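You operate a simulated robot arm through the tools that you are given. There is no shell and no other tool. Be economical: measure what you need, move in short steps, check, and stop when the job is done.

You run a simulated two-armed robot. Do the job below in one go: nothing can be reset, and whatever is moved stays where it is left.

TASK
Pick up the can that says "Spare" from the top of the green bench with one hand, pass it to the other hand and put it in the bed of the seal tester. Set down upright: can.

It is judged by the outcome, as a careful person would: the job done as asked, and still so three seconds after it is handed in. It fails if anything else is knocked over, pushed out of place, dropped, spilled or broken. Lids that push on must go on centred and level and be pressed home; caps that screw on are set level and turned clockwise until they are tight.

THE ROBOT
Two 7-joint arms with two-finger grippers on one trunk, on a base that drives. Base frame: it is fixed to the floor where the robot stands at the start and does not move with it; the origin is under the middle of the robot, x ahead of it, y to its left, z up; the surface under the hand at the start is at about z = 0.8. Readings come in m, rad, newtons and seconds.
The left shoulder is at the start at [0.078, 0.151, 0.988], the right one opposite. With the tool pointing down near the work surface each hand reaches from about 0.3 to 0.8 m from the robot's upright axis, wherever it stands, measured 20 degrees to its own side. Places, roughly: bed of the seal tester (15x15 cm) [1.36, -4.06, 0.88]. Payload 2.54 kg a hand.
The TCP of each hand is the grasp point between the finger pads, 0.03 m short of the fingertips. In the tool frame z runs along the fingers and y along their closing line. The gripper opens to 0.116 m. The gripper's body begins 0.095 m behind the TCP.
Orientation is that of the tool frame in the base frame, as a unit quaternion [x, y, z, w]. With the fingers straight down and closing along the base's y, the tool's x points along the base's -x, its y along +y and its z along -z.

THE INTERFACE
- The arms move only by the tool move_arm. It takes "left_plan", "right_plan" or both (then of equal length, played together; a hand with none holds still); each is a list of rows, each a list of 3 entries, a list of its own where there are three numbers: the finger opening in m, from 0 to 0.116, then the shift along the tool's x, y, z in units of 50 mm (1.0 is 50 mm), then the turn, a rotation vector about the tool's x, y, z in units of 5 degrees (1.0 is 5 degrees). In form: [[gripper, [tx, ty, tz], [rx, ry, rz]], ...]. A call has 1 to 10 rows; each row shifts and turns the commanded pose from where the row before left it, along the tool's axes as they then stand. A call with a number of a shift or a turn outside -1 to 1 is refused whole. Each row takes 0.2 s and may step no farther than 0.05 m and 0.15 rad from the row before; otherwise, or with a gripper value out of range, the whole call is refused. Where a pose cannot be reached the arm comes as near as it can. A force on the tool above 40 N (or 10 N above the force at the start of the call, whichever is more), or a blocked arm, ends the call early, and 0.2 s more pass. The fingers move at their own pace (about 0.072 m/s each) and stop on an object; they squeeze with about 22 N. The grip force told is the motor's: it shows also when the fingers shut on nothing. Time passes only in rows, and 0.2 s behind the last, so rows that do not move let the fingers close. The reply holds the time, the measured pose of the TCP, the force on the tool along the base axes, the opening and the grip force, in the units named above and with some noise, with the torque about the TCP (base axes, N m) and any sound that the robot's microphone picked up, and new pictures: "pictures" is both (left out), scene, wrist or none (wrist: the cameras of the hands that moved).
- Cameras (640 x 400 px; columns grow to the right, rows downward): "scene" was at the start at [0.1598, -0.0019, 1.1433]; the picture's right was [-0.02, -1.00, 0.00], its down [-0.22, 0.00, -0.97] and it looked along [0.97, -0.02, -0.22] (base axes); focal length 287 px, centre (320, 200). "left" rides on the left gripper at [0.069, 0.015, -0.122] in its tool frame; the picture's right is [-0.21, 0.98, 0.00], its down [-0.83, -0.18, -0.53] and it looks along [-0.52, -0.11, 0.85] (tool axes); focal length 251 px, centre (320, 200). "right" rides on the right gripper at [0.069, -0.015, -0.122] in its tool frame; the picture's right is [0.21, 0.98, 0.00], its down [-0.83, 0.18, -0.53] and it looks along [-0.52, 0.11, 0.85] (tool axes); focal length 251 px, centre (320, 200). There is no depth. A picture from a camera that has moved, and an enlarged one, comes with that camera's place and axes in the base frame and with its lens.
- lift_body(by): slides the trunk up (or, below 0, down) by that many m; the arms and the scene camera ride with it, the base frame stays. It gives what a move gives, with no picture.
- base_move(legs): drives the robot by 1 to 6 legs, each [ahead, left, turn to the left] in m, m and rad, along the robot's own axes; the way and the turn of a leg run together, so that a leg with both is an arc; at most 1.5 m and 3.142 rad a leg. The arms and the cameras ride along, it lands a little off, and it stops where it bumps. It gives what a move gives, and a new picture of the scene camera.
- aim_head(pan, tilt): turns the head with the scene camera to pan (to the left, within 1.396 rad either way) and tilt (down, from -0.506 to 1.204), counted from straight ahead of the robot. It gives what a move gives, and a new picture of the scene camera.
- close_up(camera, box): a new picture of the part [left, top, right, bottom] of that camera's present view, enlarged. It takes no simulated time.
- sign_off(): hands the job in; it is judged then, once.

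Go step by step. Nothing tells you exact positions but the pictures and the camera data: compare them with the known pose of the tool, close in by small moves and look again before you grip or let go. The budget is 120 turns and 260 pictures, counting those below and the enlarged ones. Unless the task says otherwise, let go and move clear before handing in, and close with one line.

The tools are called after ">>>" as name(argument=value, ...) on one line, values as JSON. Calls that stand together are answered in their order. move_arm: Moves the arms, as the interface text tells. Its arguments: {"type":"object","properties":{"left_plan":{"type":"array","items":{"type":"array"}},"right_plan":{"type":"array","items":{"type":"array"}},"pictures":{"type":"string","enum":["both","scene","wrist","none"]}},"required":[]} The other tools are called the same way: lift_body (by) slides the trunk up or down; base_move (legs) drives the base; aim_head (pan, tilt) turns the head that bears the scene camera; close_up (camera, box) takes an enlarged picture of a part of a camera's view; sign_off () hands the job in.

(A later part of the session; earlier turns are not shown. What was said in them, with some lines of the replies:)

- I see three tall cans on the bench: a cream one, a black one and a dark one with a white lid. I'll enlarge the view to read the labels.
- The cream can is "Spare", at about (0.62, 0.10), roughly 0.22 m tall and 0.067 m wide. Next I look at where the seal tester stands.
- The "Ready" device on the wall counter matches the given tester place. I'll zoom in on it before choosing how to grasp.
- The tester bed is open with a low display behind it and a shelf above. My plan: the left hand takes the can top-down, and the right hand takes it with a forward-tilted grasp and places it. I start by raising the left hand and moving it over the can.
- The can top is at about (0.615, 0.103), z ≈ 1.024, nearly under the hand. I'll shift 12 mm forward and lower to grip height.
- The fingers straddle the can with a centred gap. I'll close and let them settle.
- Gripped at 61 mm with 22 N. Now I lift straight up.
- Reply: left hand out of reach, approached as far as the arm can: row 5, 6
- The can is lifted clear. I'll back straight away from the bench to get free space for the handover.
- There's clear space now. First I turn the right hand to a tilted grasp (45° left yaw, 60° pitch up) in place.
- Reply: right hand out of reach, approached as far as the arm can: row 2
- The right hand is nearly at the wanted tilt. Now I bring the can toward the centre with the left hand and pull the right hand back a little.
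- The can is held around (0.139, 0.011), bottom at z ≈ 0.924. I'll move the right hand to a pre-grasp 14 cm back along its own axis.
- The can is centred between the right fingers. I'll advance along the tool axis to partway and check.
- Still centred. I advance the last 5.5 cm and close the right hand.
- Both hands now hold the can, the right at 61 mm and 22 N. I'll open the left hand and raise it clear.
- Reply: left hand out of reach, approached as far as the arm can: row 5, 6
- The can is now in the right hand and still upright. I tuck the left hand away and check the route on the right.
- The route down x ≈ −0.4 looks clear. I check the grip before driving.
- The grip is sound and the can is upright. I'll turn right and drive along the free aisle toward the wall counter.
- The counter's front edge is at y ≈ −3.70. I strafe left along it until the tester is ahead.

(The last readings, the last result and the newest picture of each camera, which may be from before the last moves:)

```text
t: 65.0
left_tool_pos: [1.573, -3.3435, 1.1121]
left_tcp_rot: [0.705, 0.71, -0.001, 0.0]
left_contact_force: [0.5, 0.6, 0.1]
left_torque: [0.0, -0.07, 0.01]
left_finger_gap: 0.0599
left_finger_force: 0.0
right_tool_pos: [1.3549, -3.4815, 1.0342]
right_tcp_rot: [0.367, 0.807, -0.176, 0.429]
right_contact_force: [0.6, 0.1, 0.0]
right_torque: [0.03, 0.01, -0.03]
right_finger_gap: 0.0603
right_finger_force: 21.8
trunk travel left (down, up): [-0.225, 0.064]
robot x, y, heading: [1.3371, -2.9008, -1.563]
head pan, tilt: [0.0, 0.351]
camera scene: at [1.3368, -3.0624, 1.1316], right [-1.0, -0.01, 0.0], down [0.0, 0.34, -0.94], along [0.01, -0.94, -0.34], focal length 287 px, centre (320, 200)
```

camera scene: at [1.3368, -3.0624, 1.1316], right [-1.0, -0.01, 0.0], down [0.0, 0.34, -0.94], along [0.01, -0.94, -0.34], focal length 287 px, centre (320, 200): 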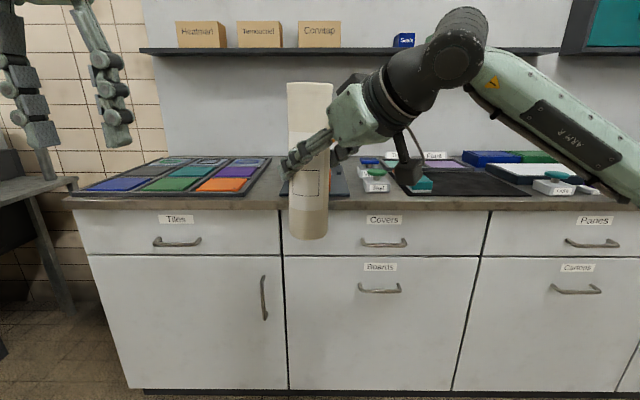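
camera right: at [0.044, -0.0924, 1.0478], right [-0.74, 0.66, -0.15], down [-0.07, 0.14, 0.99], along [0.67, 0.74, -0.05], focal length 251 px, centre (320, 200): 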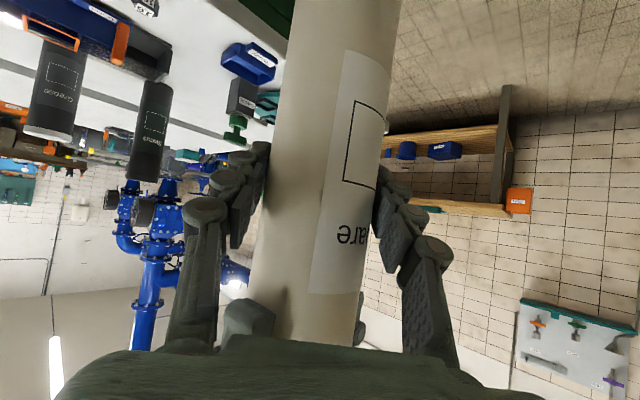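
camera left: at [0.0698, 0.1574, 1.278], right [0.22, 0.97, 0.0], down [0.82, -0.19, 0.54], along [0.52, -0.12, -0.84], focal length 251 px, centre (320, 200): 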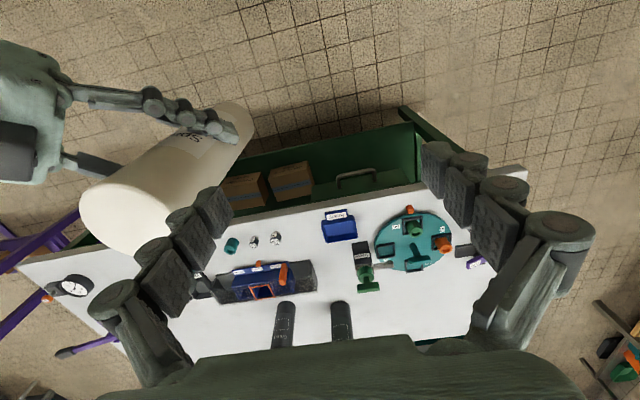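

The can hides the tester from the head camera. I lift the trunk 5 cm for clearance and shift the can to the right to see the bed.

>>> lift_body(by=0.05)

>>> move_arm(right_plan=[[0.04, [0.17, -0.5, -0.4], [0, 0, 0]], [0.04, [0.17, -0.6, -0.5], [0, 0, 0]], [0.04, [0.17, -0.6, -0.5], [0, 0, 0]], [0.04, [0, 0, 0], [0, 0, 0]]], pictures="scene")

```text
t: 65.9
left_tool_pos: [1.5723, -3.3427, 1.1601]
left_tcp_rot: [0.704, 0.71, -0.001, 0.0]
left_contact_force: [-0.3, -1.2, 0.4]
left_torque: [-0.01, 0.0, 0.04]
left_finger_gap: 0.0602
left_finger_force: 0.1
right_tool_pos: [1.3555, -3.4832, 1.0845]
right_tcp_rot: [0.367, 0.807, -0.175, 0.428]
right_contact_force: [-0.8, 0.2, -3.8]
right_torque: [0.01, 0.05, -0.01]
right_finger_gap: 0.0603
right_finger_force: 22.0
trunk travel left (down, up): [-0.275, 0.014]
robot x, y, heading: [1.3394, -2.9022, -1.563]
head pan, tilt: [0.0, 0.351]
```

```text
t: 66.9
left_tool_pos: [1.5727, -3.3424, 1.1612]
left_tcp_rot: [0.704, 0.71, -0.001, 0.0]
left_contact_force: [0.2, 0.7, -0.1]
left_torque: [0.01, -0.04, 0.0]
left_finger_gap: 0.0598
left_finger_force: 0.0
right_tool_pos: [1.2427, -3.4862, 1.1022]
right_tcp_rot: [0.367, 0.807, -0.176, 0.429]
right_contact_force: [-0.5, -0.2, -3.8]
right_torque: [0.0, 0.04, 0.02]
right_finger_gap: 0.0605
right_finger_force: 22.3
trunk travel left (down, up): [-0.275, 0.014]
robot x, y, heading: [1.3344, -2.9033, -1.568]
head pan, tilt: [0.0, 0.351]
camera scene: at [1.337, -3.0624, 1.1816], right [-1.0, -0.01, 0.0], down [0.0, 0.34, -0.94], along [0.01, -0.94, -0.34], focal length 287 px, centre (320, 200)
```

scene: 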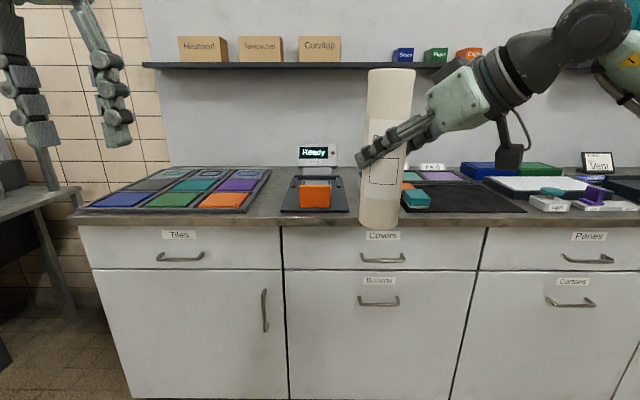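

>>> close_up(camera="scene", box=[260, 130, 370, 220])

```text
4.44 times, centred on (315, 175) of scene
camera zoom: at [1.337, -3.0624, 1.1816], right [-1.0, -0.01, 0.0], down [0.0, 0.34, -0.94], along [0.01, -0.94, -0.34], focal length 1275 px, centre (342, 311)
```

zoom: 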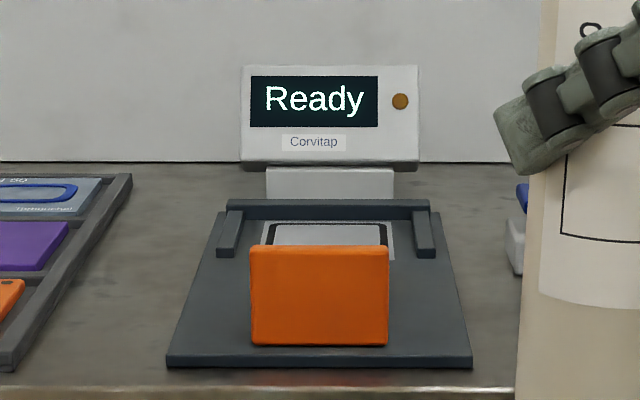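

The bed is the walled plate in front of the "Ready" display, with an orange block in front of it. I'll drive forward 0.35 m and look from above with the left wrist camera.

>>> base_move(legs=[[0.35, 0, 0]])

>>> close_up(camera="left", box=[0, 0, 640, 400])

```text
t: 69.2
left_tool_pos: [1.5756, -3.6928, 1.1612]
left_tcp_rot: [0.705, 0.71, -0.002, 0.0]
left_contact_force: [-0.4, -0.6, 0.0]
left_torque: [0.03, -0.02, 0.02]
left_finger_gap: 0.06
left_finger_force: 0.1
right_tool_pos: [1.2439, -3.8372, 1.1019]
right_tcp_rot: [0.367, 0.807, -0.175, 0.429]
right_contact_force: [0.1, -1.2, -4.6]
right_torque: [0.05, 0.0, -0.02]
right_finger_gap: 0.0604
right_finger_force: 22.3
trunk travel left (down, up): [-0.275, 0.014]
robot x, y, heading: [1.3391, -3.2514, -1.566]
head pan, tilt: [0.0, 0.351]
camera scene: at [1.339, -3.4122, 1.1815], right [-1.0, -0.01, 0.0], down [0.0, 0.34, -0.94], along [0.01, -0.94, -0.34], focal length 287 px, centre (320, 200)
```

scene: 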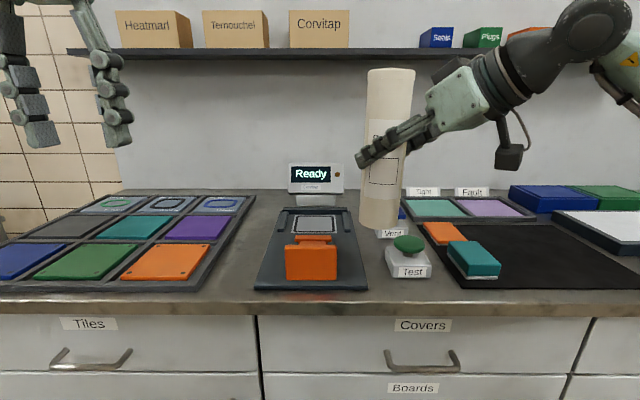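

```text
1.00 times, centred on (320, 200) of left (not enlarged: the box is as wide or as high as the picture)
camera zoom: at [1.5893, -3.6239, 1.2834], right [0.98, -0.21, 0.0], down [-0.18, -0.83, 0.54], along [-0.11, -0.52, -0.84], focal length 251 px, centre (320, 200)
```

zoom: 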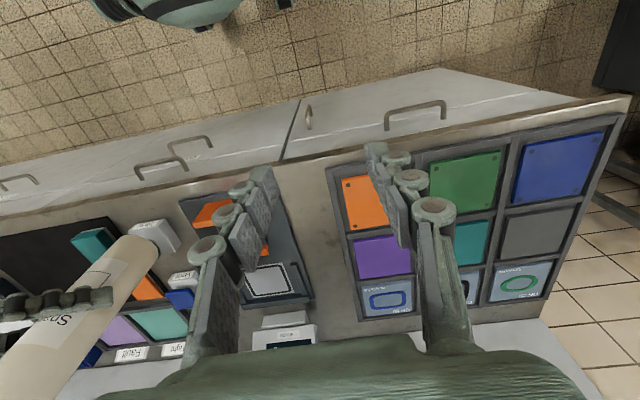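

>>> close_up(camera="scene", box=[240, 150, 450, 300])

>>> close_up(camera="left", box=[160, 180, 360, 350])

```text
2.67 times, centred on (345, 225) of scene
camera zoom: at [1.339, -3.4122, 1.1815], right [-1.0, -0.01, 0.0], down [0.0, 0.34, -0.94], along [0.01, -0.94, -0.34], focal length 765 px, centre (253, 133)
```

zoom: 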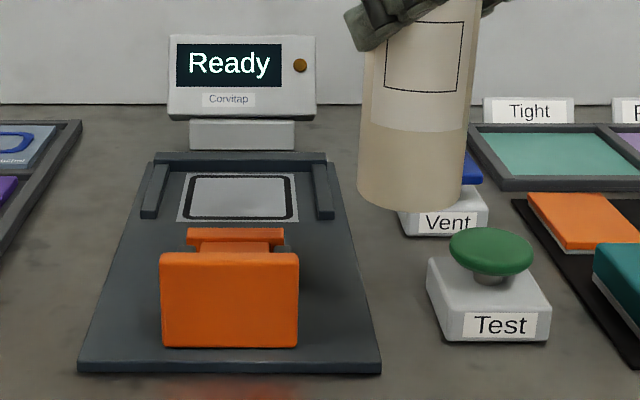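

```text
2.35 times, centred on (260, 265) of left
camera zoom: at [1.5893, -3.6239, 1.2834], right [0.98, -0.21, 0.0], down [-0.18, -0.83, 0.54], along [-0.11, -0.52, -0.84], focal length 592 px, centre (461, 47)
```

zoom: 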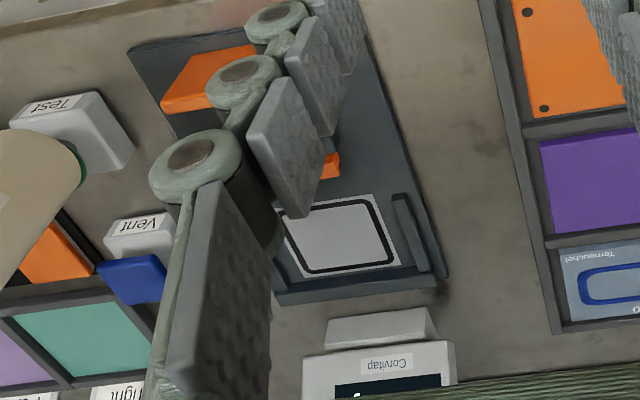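

The bed pad centre is at about (1.36, −4.055), with the orange pusher (top z ≈ 0.955) in front and rails around it. I'll drive 0.12 m closer so the reach is comfortable.

>>> base_move(legs=[[0.12, 0, 0]])

```text
t: 70.5
left_tool_pos: [1.5767, -3.8141, 1.1605]
left_tcp_rot: [0.705, 0.709, -0.001, 0.0]
left_contact_force: [-0.3, -0.3, 0.3]
left_torque: [0.05, 0.0, -0.01]
left_finger_gap: 0.0598
left_finger_force: 0.0
right_tool_pos: [1.247, -3.958, 1.1016]
right_tcp_rot: [0.366, 0.807, -0.175, 0.428]
right_contact_force: [0.0, -1.3, -3.8]
right_torque: [0.0, 0.01, 0.02]
right_finger_gap: 0.0605
right_finger_force: 21.5
trunk travel left (down, up): [-0.275, 0.014]
robot x, y, heading: [1.3393, -3.3729, -1.568]
head pan, tilt: [0.0, 0.351]
camera scene: at [1.3401, -3.5336, 1.1814], right [-1.0, -0.01, 0.0], down [0.0, 0.34, -0.94], along [0.01, -0.94, -0.34], focal length 287 px, centre (320, 200)
```

scene: 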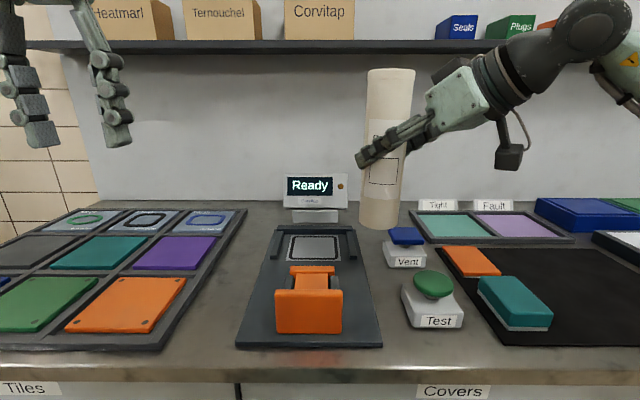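

Bed centre re-measured at (1.360, −4.062). I move the can over it at the present height.

>>> move_arm(right_plan=[[0.04, [-0.43, 0.08, 0.62], [0, 0, 0]], [0.04, [-0.43, 0.08, 0.62], [0, 0, 0]], [0.04, [-0.43, 0.08, 0.63], [0, 0, 0]], [0.04, [-0.43, 0.08, 0.63], [0, 0, 0]], [0.04, [0, 0, 0], [0, 0, 0]]])

>>> close_up(camera="scene", box=[230, 160, 440, 310])

>>> close_up(camera="left", box=[0, 0, 640, 400])

```text
t: 71.7
left_tool_pos: [1.5766, -3.8128, 1.1614]
left_tcp_rot: [0.705, 0.709, -0.001, 0.001]
left_contact_force: [0.1, -0.5, -0.2]
left_torque: [0.02, 0.0, 0.0]
left_finger_gap: 0.0601
left_finger_force: 0.0
right_tool_pos: [1.3604, -4.0571, 1.0991]
right_tcp_rot: [0.366, 0.807, -0.175, 0.429]
right_contact_force: [-0.6, -0.2, -2.8]
right_torque: [-0.01, 0.02, 0.0]
right_finger_gap: 0.0608
right_finger_force: 22.2
trunk travel left (down, up): [-0.275, 0.014]
robot x, y, heading: [1.3393, -3.3683, -1.558]
head pan, tilt: [0.0, 0.351]
camera scene: at [1.3399, -3.5327, 1.1816], right [-1.0, -0.01, 0.0], down [0.0, 0.34, -0.94], along [0.01, -0.94, -0.34], focal length 287 px, centre (320, 200)
camera right: at [1.255, -3.9634, 1.1119], right [0.65, 0.75, -0.15], down [0.13, 0.08, 0.99], along [0.75, -0.66, -0.05], focal length 251 px, centre (320, 200)
```

scene: 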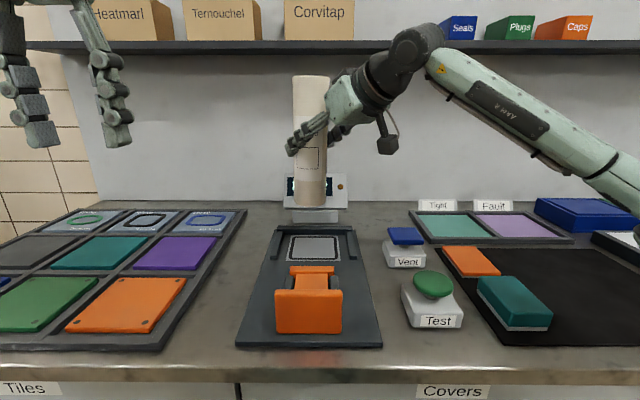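
right: 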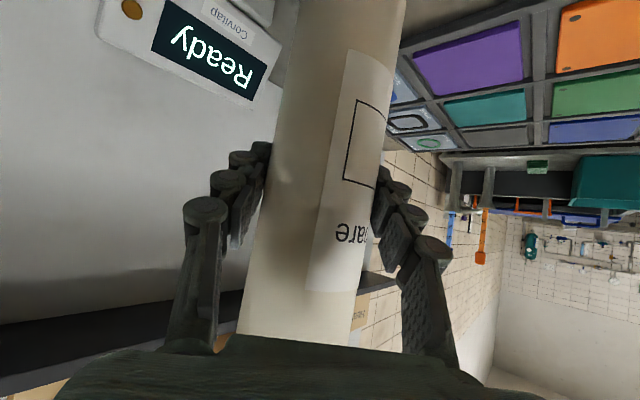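

```text
2.67 times, centred on (335, 235) of scene
camera zoom: at [1.3399, -3.5327, 1.1816], right [-1.0, -0.01, 0.0], down [0.0, 0.34, -0.94], along [0.01, -0.94, -0.34], focal length 765 px, centre (280, 107)
```

zoom: 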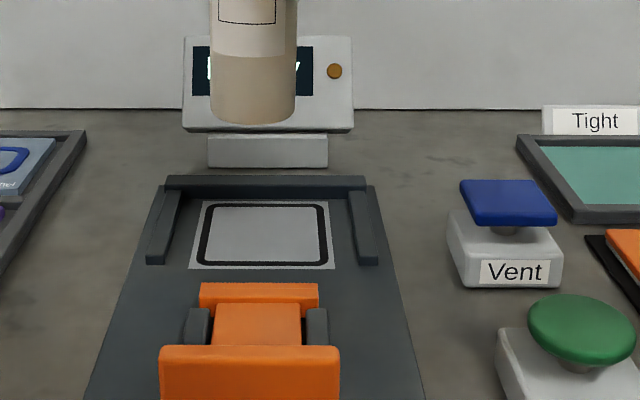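

```text
1.00 times, centred on (320, 200) of left (not enlarged: the box is as wide or as high as the picture)
camera zoom: at [1.5904, -3.7441, 1.2836], right [0.98, -0.21, 0.0], down [-0.17, -0.83, 0.54], along [-0.11, -0.52, -0.84], focal length 251 px, centre (320, 200)
```

zoom: 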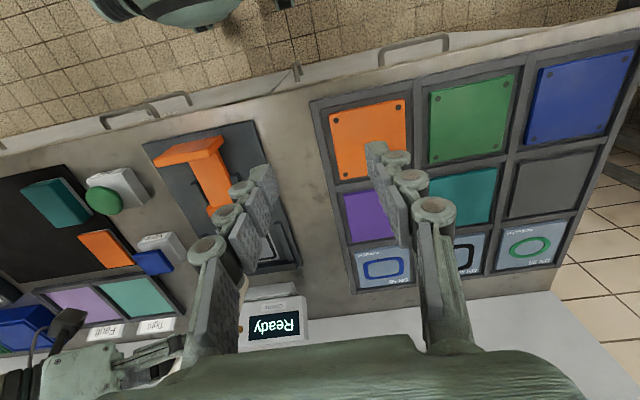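

The can hangs over the pad. I lower it 9 cm first, then check.

>>> move_arm(right_plan=[[0.04, [0.36, -0.03, 0.27], [0, 0, 0]], [0.04, [0.36, -0.03, 0.27], [0, 0, 0]], [0.04, [0.36, -0.03, 0.27], [0, 0, 0]], [0.04, [0.36, -0.03, 0.27], [0, 0, 0]], [0.04, [0, 0, 0], [0, 0, 0]]], pictures="none")

>>> close_up(camera="scene", box=[230, 130, 440, 290])

```text
t: 72.8
left_tool_pos: [1.576, -3.8143, 1.1614]
left_tcp_rot: [0.705, 0.71, -0.001, 0.0]
left_contact_force: [-0.5, 0.1, 0.2]
left_torque: [-0.02, 0.04, 0.0]
left_finger_gap: 0.0599
left_finger_force: 0.1
right_tool_pos: [1.3602, -4.0642, 1.0101]
right_tcp_rot: [0.366, 0.807, -0.175, 0.428]
right_contact_force: [0.6, 0.2, -3.2]
right_torque: [0.02, -0.02, 0.02]
right_finger_gap: 0.0604
right_finger_force: 22.2
trunk travel left (down, up): [-0.275, 0.014]
robot x, y, heading: [1.3409, -3.369, -1.56]
head pan, tilt: [0.0, 0.351]
```

```text
2.50 times, centred on (335, 210) of scene
camera zoom: at [1.3402, -3.5327, 1.1816], right [-1.0, -0.01, 0.0], down [0.0, 0.34, -0.94], along [0.01, -0.94, -0.34], focal length 717 px, centre (282, 175)
```

zoom: 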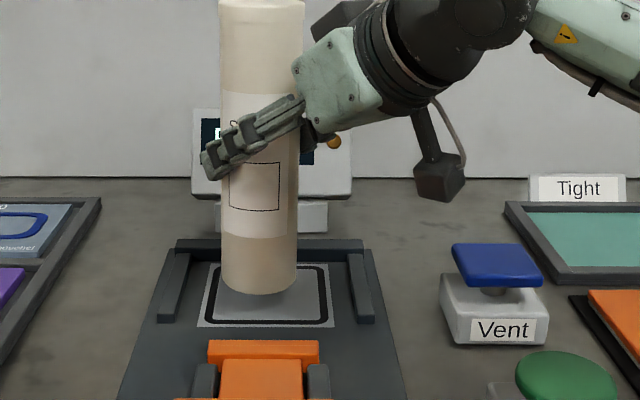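

The can hangs about 1.4 cm above the pad, well centred. I lower in small steps until contact.

>>> move_arm(right_plan=[[0.04, [0.066, -0.002, 0.046], [0, 0, 0]], [0.04, [0.066, -0.002, 0.046], [0, 0, 0]], [0.04, [0.033, -0.001, 0.023], [0, 0, 0]], [0.04, [0, 0, 0], [0, 0, 0]]], pictures="none")

>>> close_up(camera="scene", box=[280, 200, 360, 260])

```text
t: 73.8
left_tool_pos: [1.5763, -3.8142, 1.1611]
left_tcp_rot: [0.704, 0.71, -0.001, 0.0]
left_contact_force: [0.0, -0.7, -0.6]
left_torque: [-0.04, -0.06, 0.01]
left_finger_gap: 0.0599
left_finger_force: 0.1
right_tool_pos: [1.3592, -4.0635, 1.0]
right_tcp_rot: [0.367, 0.806, -0.176, 0.429]
right_contact_force: [0.0, 0.1, -4.1]
right_torque: [0.05, 0.0, 0.02]
right_finger_gap: 0.0605
right_finger_force: 21.9
trunk travel left (down, up): [-0.275, 0.014]
robot x, y, heading: [1.3426, -3.374, -1.563]
head pan, tilt: [0.0, 0.351]
```

```text
6.67 times, centred on (320, 230) of scene
camera zoom: at [1.3402, -3.5329, 1.1816], right [-1.0, -0.01, 0.0], down [0.0, 0.34, -0.94], along [0.01, -0.94, -0.34], focal length 1913 px, centre (320, 0)
```

zoom: 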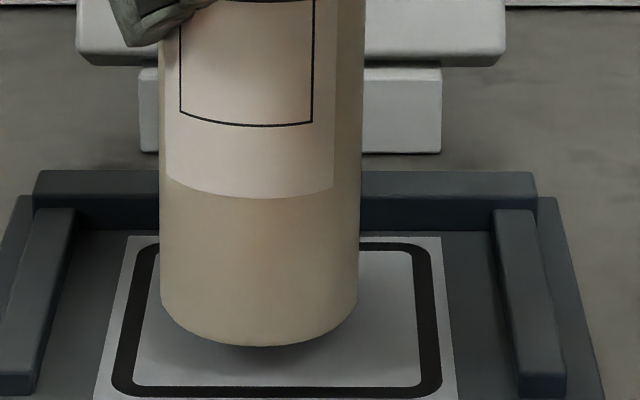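

Nearly touching; a few millimetres remain. I continue down gently.

>>> move_arm(right_plan=[[0.04, [0.033, -0.001, 0.023], [0, 0, 0]], [0.04, [0.033, -0.001, 0.023], [0, 0, 0]], [0.04, [0, 0, 0], [0, 0, 0]]], pictures="none")

>>> close_up(camera="scene", box=[280, 200, 360, 260])

```text
t: 74.7
left_tool_pos: [1.5763, -3.8136, 1.1604]
left_tcp_rot: [0.705, 0.709, -0.001, 0.001]
left_contact_force: [0.3, -0.6, 0.5]
left_torque: [0.01, 0.01, 0.0]
left_finger_gap: 0.0601
left_finger_force: 0.2
right_tool_pos: [1.3594, -4.0635, 0.9963]
right_tcp_rot: [0.367, 0.807, -0.175, 0.428]
right_contact_force: [0.6, 0.3, -3.7]
right_torque: [0.01, 0.02, -0.01]
right_finger_gap: 0.0605
right_finger_force: 21.9
trunk travel left (down, up): [-0.275, 0.014]
robot x, y, heading: [1.3392, -3.3736, -1.565]
head pan, tilt: [0.0, 0.351]
```

```text
6.67 times, centred on (320, 230) of scene
camera zoom: at [1.3402, -3.5329, 1.1816], right [-1.0, -0.01, 0.0], down [0.0, 0.34, -0.94], along [0.01, -0.94, -0.34], focal length 1913 px, centre (320, 0)
```

zoom: 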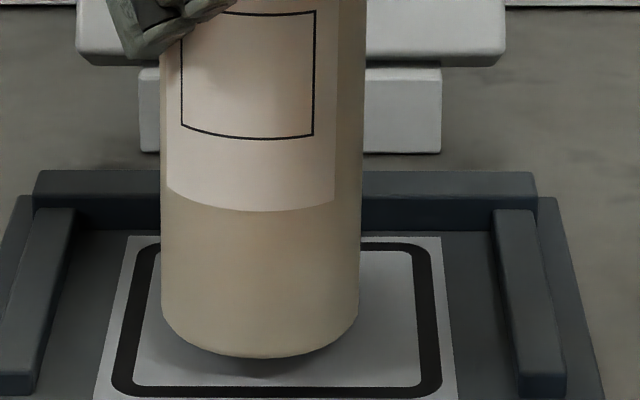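

>>> move_arm(right_plan=[[0.04, [0.025, -0.001, 0.017], [0, 0, 0]], [0.04, [0.025, -0.001, 0.017], [0, 0, 0]], [0.04, [0, 0, 0], [0, 0, 0]]], pictures="none")

>>> close_up(camera="scene", box=[280, 200, 360, 260])

```text
t: 75.5
left_tool_pos: [1.5772, -3.8127, 1.1621]
left_tcp_rot: [0.704, 0.71, -0.002, -0.001]
left_contact_force: [-0.1, 0.2, -0.2]
left_torque: [-0.01, -0.01, 0.02]
left_finger_gap: 0.0601
left_finger_force: 0.1
right_tool_pos: [1.3597, -4.0642, 0.9946]
right_tcp_rot: [0.366, 0.807, -0.175, 0.428]
right_contact_force: [-0.6, 0.5, -2.7]
right_torque: [0.02, 0.03, 0.0]
right_finger_gap: 0.0603
right_finger_force: 22.3
trunk travel left (down, up): [-0.275, 0.014]
robot x, y, heading: [1.3393, -3.3643, -1.564]
head pan, tilt: [0.0, 0.351]
```

```text
6.67 times, centred on (320, 230) of scene
camera zoom: at [1.3402, -3.5329, 1.1816], right [-1.0, -0.01, 0.0], down [0.0, 0.34, -0.94], along [0.01, -0.94, -0.34], focal length 1913 px, centre (320, 0)
```

zoom: 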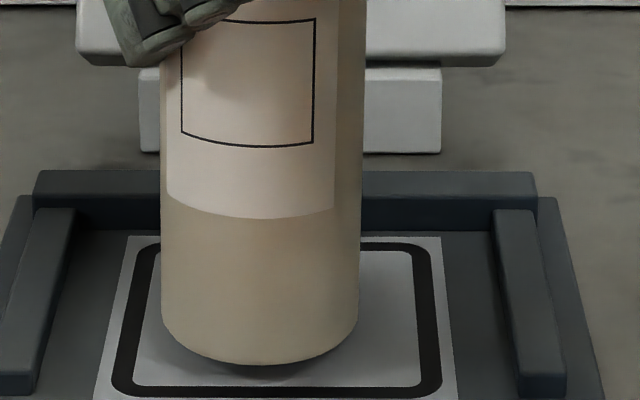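

>>> move_arm(right_plan=[[0.04, [0.025, -0.001, 0.017], [0, 0, 0]], [0.04, [0.025, -0.001, 0.017], [0, 0, 0]], [0.04, [0, 0, 0], [0, 0, 0]]], pictures="none")

>>> close_up(camera="scene", box=[280, 200, 360, 260])

```text
t: 76.2
left_tool_pos: [1.5767, -3.8143, 1.1601]
left_tcp_rot: [0.705, 0.709, -0.002, 0.001]
left_contact_force: [0.2, 0.3, -0.2]
left_torque: [0.0, 0.01, 0.0]
left_finger_gap: 0.0599
left_finger_force: 0.2
right_tool_pos: [1.3598, -4.0629, 0.9901]
right_tcp_rot: [0.366, 0.807, -0.175, 0.429]
right_contact_force: [-0.3, 0.0, -3.2]
right_torque: [0.0, 0.01, 0.01]
right_finger_gap: 0.0605
right_finger_force: 21.8
trunk travel left (down, up): [-0.275, 0.014]
robot x, y, heading: [1.3379, -3.3708, -1.559]
head pan, tilt: [0.0, 0.351]
```

```text
6.67 times, centred on (320, 230) of scene
camera zoom: at [1.3402, -3.5328, 1.1816], right [-1.0, -0.01, 0.0], down [0.0, 0.34, -0.94], along [0.01, -0.94, -0.34], focal length 1913 px, centre (320, 0)
```

zoom: 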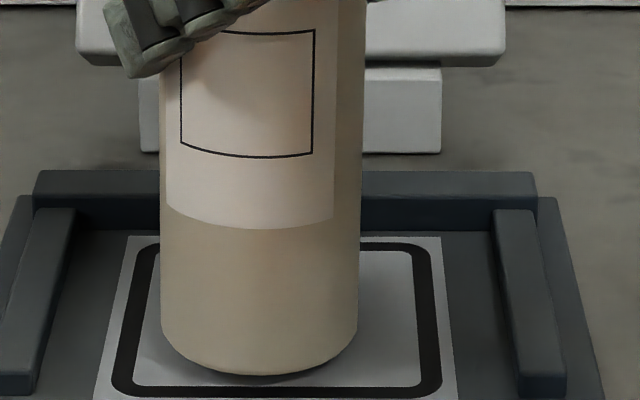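

>>> move_arm(right_plan=[[0.04, [0.02, -0.001, 0.014], [0, 0, 0]], [0.04, [0.02, -0.001, 0.014], [0, 0, 0]], [0.04, [0, 0, 0], [0, 0, 0]]], pictures="none")

>>> close_up(camera="scene", box=[280, 200, 360, 260])

```text
t: 77.0
left_tool_pos: [1.5761, -3.8141, 1.1609]
left_tcp_rot: [0.705, 0.71, -0.001, 0.001]
left_contact_force: [0.1, -0.3, -0.3]
left_torque: [-0.01, 0.01, -0.03]
left_finger_gap: 0.0601
left_finger_force: 0.1
right_tool_pos: [1.359, -4.0642, 0.9886]
right_tcp_rot: [0.367, 0.807, -0.176, 0.428]
right_contact_force: [-0.1, 0.1, -3.6]
right_torque: [0.02, 0.01, -0.01]
right_finger_gap: 0.0604
right_finger_force: 21.9
trunk travel left (down, up): [-0.275, 0.014]
robot x, y, heading: [1.34, -3.3732, -1.568]
head pan, tilt: [0.0, 0.351]
```

```text
6.67 times, centred on (320, 230) of scene
camera zoom: at [1.3402, -3.5328, 1.1816], right [-1.0, -0.01, 0.0], down [0.0, 0.34, -0.94], along [0.01, -0.94, -0.34], focal length 1913 px, centre (320, 0)
```

zoom: 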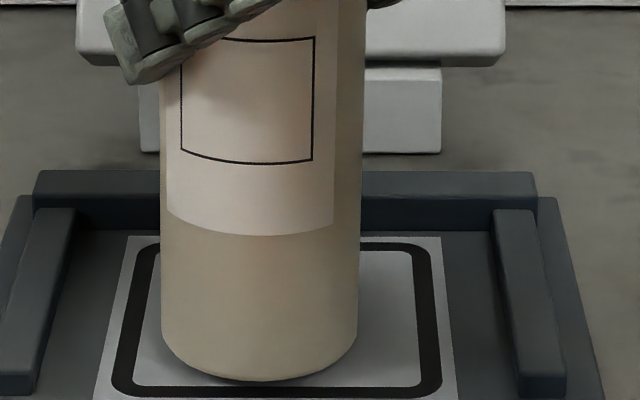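

>>> move_arm(right_plan=[[0.04, [0.02, -0.001, 0.014], [0, 0, 0]], [0.04, [0.02, -0.001, 0.014], [0, 0, 0]], [0.04, [0, 0, 0], [0, 0, 0]]], pictures="none")

>>> close_up(camera="scene", box=[280, 200, 360, 260])

```text
t: 77.8
left_tool_pos: [1.5768, -3.8135, 1.1616]
left_tcp_rot: [0.705, 0.71, 0.0, 0.0]
left_contact_force: [-0.1, 0.1, -0.1]
left_torque: [0.0, -0.01, 0.02]
left_finger_gap: 0.06
left_finger_force: 0.1
right_tool_pos: [1.3595, -4.0628, 0.986]
right_tcp_rot: [0.366, 0.807, -0.175, 0.429]
right_contact_force: [0.2, 0.3, -2.8]
right_torque: [0.01, 0.02, 0.0]
right_finger_gap: 0.0603
right_finger_force: 22.3
trunk travel left (down, up): [-0.275, 0.014]
robot x, y, heading: [1.3451, -3.3708, -1.561]
head pan, tilt: [0.0, 0.351]
```

```text
6.67 times, centred on (320, 230) of scene
camera zoom: at [1.3402, -3.5329, 1.1816], right [-1.0, -0.01, 0.0], down [0.0, 0.34, -0.94], along [0.01, -0.94, -0.34], focal length 1913 px, centre (320, 0)
```

zoom: 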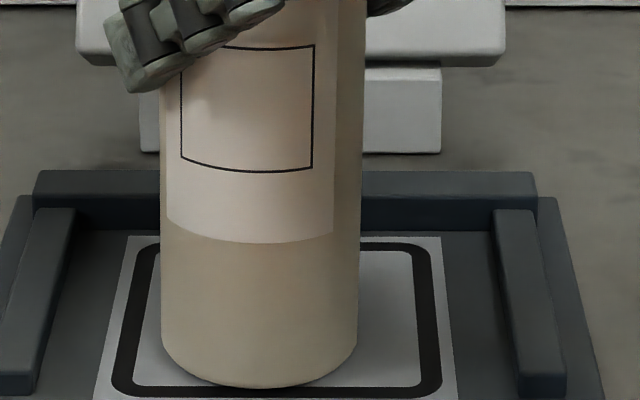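

The bottom now reads toward the front of the pad, so the pad may sit slightly lower and farther than I estimated. I check from another angle with the left camera.

>>> close_up(camera="left", box=[160, 190, 360, 340])

>>> close_up(camera="right", box=[160, 0, 480, 200])

```text
2.67 times, centred on (260, 265) of left
camera zoom: at [1.5907, -3.7442, 1.2835], right [0.98, -0.21, 0.0], down [-0.17, -0.83, 0.54], along [-0.11, -0.52, -0.84], focal length 670 px, centre (480, 27)
```

zoom: 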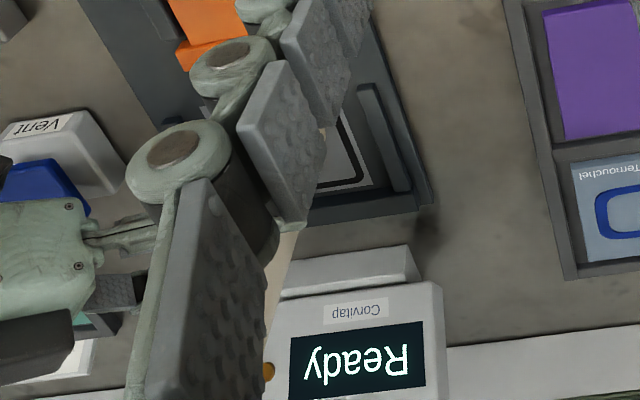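

```text
2.00 times, centred on (320, 100) of right
camera zoom: at [1.2546, -3.9691, 0.9985], right [0.65, 0.75, -0.15], down [0.13, 0.08, 0.99], along [0.75, -0.66, -0.05], focal length 503 px, centre (320, 400)
```

zoom: 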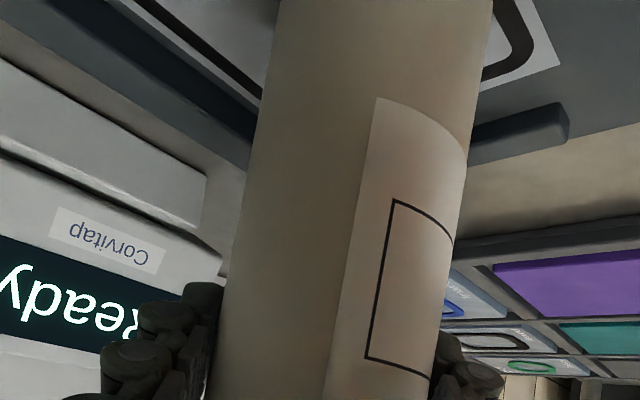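

Triangulating the pad corner from both cameras gives pad z ≈ 0.876 and centre (1.359, −4.081), so the can is 18 mm too near the front. I raise it a little, shift it back 17 mm, and lower again.

>>> move_arm(right_plan=[[0.04, [-0.13, 0.002, -0.092], [0, 0, 0]], [0.04, [-0.075, -0.114, 0.102], [0, 0, 0]], [0.04, [-0.075, -0.114, 0.102], [0, 0, 0]], [0.04, [0, 0, 0], [0, 0, 0]], [0.04, [0.065, -0.001, 0.046], [0, 0, 0]], [0.04, [0.065, -0.001, 0.046], [0, 0, 0]], [0.04, [0, 0, 0], [0, 0, 0]]], pictures="none")

>>> close_up(camera="scene", box=[280, 200, 360, 260])

```text
t: 79.5
left_tool_pos: [1.5763, -3.8134, 1.162]
left_tcp_rot: [0.704, 0.71, -0.002, 0.0]
left_contact_force: [-1.2, -0.2, 1.2]
left_torque: [-0.01, -0.02, 0.0]
left_finger_gap: 0.06
left_finger_force: 0.0
right_tool_pos: [1.3593, -4.0822, 0.9871]
right_tcp_rot: [0.366, 0.807, -0.175, 0.429]
right_contact_force: [0.0, 0.3, -3.6]
right_torque: [-0.02, -0.01, 0.01]
right_finger_gap: 0.0604
right_finger_force: 22.0
trunk travel left (down, up): [-0.275, 0.014]
robot x, y, heading: [1.3404, -3.3703, -1.561]
head pan, tilt: [0.0, 0.351]
```

```text
6.67 times, centred on (320, 230) of scene
camera zoom: at [1.3402, -3.5328, 1.1816], right [-1.0, -0.01, 0.0], down [0.0, 0.34, -0.94], along [0.01, -0.94, -0.34], focal length 1913 px, centre (320, 0)
```

zoom: 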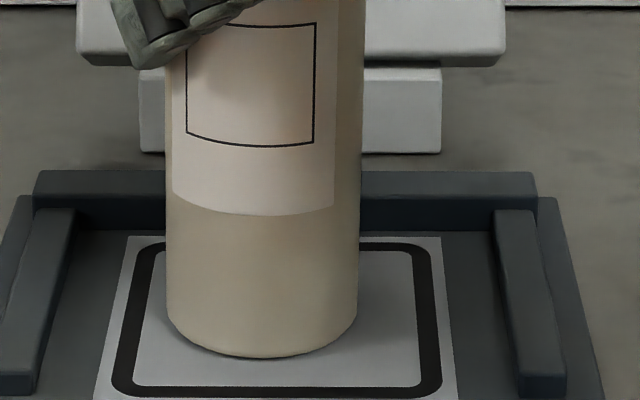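

Now centred fore and aft. I add a 5 mm shift to the right and continue down in 1–2 mm steps.

>>> move_arm(right_plan=[[0.04, [0.036, -0.074, -0.056], [0, 0, 0]], [0.04, [0.025, -0.001, 0.017], [0, 0, 0]], [0.04, [0.02, -0.001, 0.014], [0, 0, 0]], [0.04, [0, 0, 0], [0, 0, 0]]], pictures="none")

>>> close_up(camera="scene", box=[280, 200, 360, 260])

```text
t: 80.5
left_tool_pos: [1.5749, -3.8128, 1.1618]
left_tcp_rot: [0.704, 0.71, -0.002, 0.001]
left_contact_force: [1.0, 0.4, 0.4]
left_torque: [0.0, -0.02, -0.02]
left_finger_gap: 0.06
left_finger_force: 0.1
right_tool_pos: [1.3533, -4.0817, 0.9858]
right_tcp_rot: [0.367, 0.806, -0.177, 0.43]
right_contact_force: [0.0, -0.3, 6.4]
right_torque: [-0.22, 0.27, 0.0]
right_finger_gap: 0.0606
right_finger_force: 22.4
trunk travel left (down, up): [-0.275, 0.014]
robot x, y, heading: [1.3398, -3.3674, -1.563]
head pan, tilt: [0.0, 0.351]
```

```text
6.67 times, centred on (320, 230) of scene
camera zoom: at [1.3401, -3.5319, 1.1819], right [-1.0, -0.01, 0.0], down [0.0, 0.34, -0.94], along [0.01, -0.94, -0.34], focal length 1913 px, centre (320, 0)
```

zoom: 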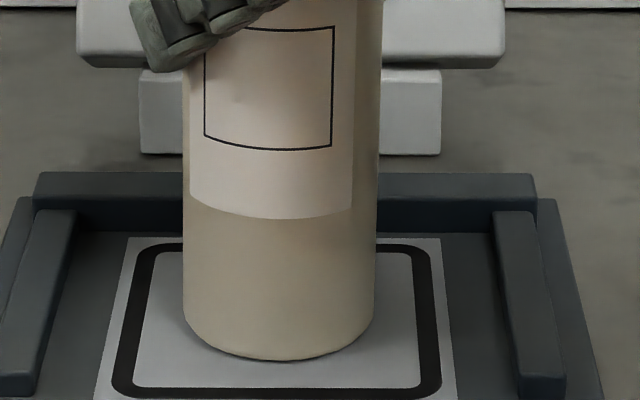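

Contact is confirmed (force swung from −3.6 to +6.4 N) and the can stands flat on the pad. I ease the pressure and open the fingers.

>>> move_arm(right_plan=[[0.04, [-0.01, 0, -0.007], [0, 0, 0]], [0.064, [0, 0, 0], [0, 0, 0]], [0.075, [0, 0, 0], [0, 0, 0]], [0.092, [0, 0, 0], [0, 0, 0]], [0.092, [0, 0, 0], [0, 0, 0]]])

```text
t: 81.7
left_tool_pos: [1.5754, -3.8139, 1.1606]
left_tcp_rot: [0.705, 0.709, -0.001, 0.001]
left_contact_force: [-1.0, -0.5, 0.9]
left_torque: [0.01, 0.01, -0.03]
left_finger_gap: 0.06
left_finger_force: 0.1
right_tool_pos: [1.3541, -4.0811, 0.9845]
right_tcp_rot: [0.366, 0.807, -0.175, 0.429]
right_contact_force: [0.0, -0.7, -0.3]
right_torque: [0.03, 0.0, 0.0]
right_finger_gap: 0.0918
right_finger_force: 0.0
trunk travel left (down, up): [-0.275, 0.014]
robot x, y, heading: [1.3402, -3.3705, -1.561]
head pan, tilt: [0.0, 0.351]
camera scene: at [1.3402, -3.5325, 1.1816], right [-1.0, -0.01, 0.0], down [0.0, 0.34, -0.94], along [0.01, -0.94, -0.34], focal length 287 px, centre (320, 200)
camera right: at [1.2487, -3.9867, 0.9969], right [0.65, 0.75, -0.15], down [0.13, 0.08, 0.99], along [0.75, -0.66, -0.05], focal length 251 px, centre (320, 200)
```

scene: 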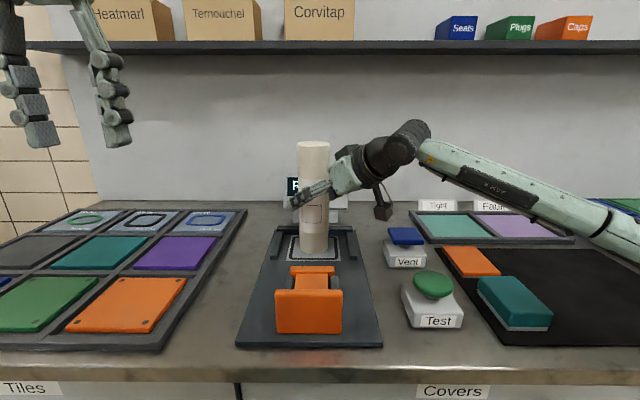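
right: 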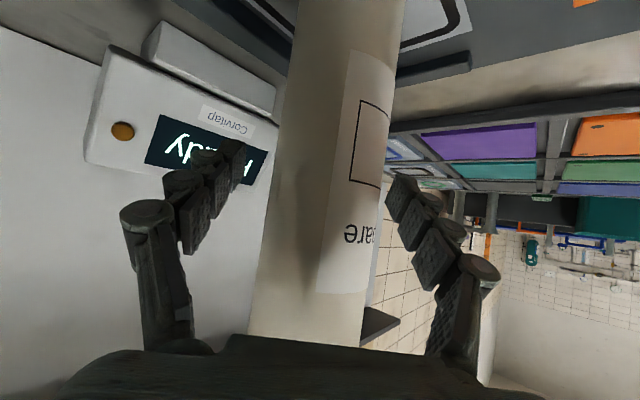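

The can stands free between the open fingers with clearance on both sides. I withdraw straight back along the tool axis.

>>> move_arm(right_plan=[[0.092, [0, 0, -0.4], [0, 0, 0]], [0.092, [0, 0, -0.6], [0, 0, 0]], [0.092, [0, 0, -0.8], [0, 0, 0]], [0.092, [0, 0, -0.8], [0, 0, 0]], [0.092, [0, 0, -0.8], [0, 0, 0]], [0.092, [0, 0, 0], [0, 0, 0]]], pictures="scene")

>>> close_up(camera="scene", box=[230, 130, 440, 290])

```text
t: 83.0
left_tool_pos: [1.5755, -3.8134, 1.1613]
left_tcp_rot: [0.704, 0.71, -0.001, 0.001]
left_contact_force: [0.0, 0.3, -0.1]
left_torque: [0.04, -0.02, -0.03]
left_finger_gap: 0.0602
left_finger_force: 0.1
right_tool_pos: [1.2602, -3.9782, 1.0818]
right_tcp_rot: [0.367, 0.807, -0.176, 0.428]
right_contact_force: [0.5, 0.2, -0.3]
right_torque: [0.0, -0.01, -0.03]
right_finger_gap: 0.0921
right_finger_force: 0.0
trunk travel left (down, up): [-0.275, 0.014]
robot x, y, heading: [1.3405, -3.3694, -1.566]
head pan, tilt: [0.0, 0.351]
camera scene: at [1.3403, -3.5327, 1.1816], right [-1.0, -0.01, 0.0], down [0.0, 0.34, -0.94], along [0.01, -0.94, -0.34], focal length 287 px, centre (320, 200)
```

scene: 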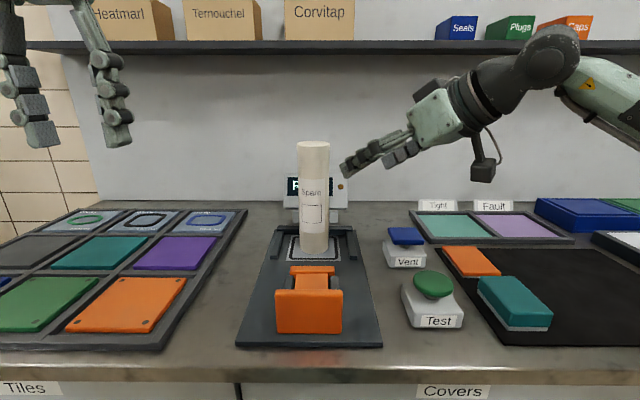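

```text
2.50 times, centred on (335, 210) of scene
camera zoom: at [1.3403, -3.5327, 1.1816], right [-1.0, -0.01, 0.0], down [0.0, 0.34, -0.94], along [0.01, -0.94, -0.34], focal length 717 px, centre (282, 175)
```

zoom: 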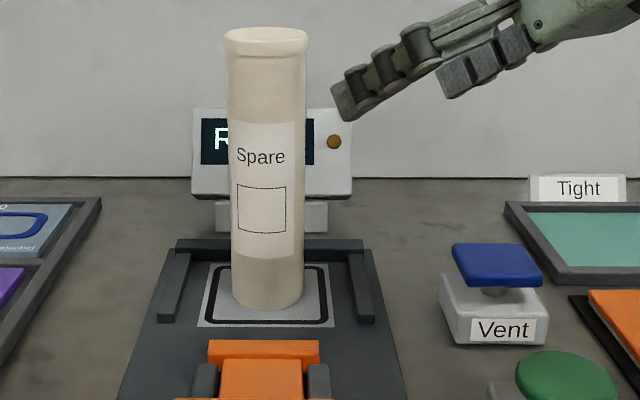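

The "Spare" can stands upright in the seal tester bed, both hands are clear, and nothing else was disturbed. I hand in the job.

>>> sign_off()

```text
The job is handed in.
```

The "Spare" can was picked up with the left hand, passed to the right, and set down upright in the bed of the seal tester; the job is handed in.
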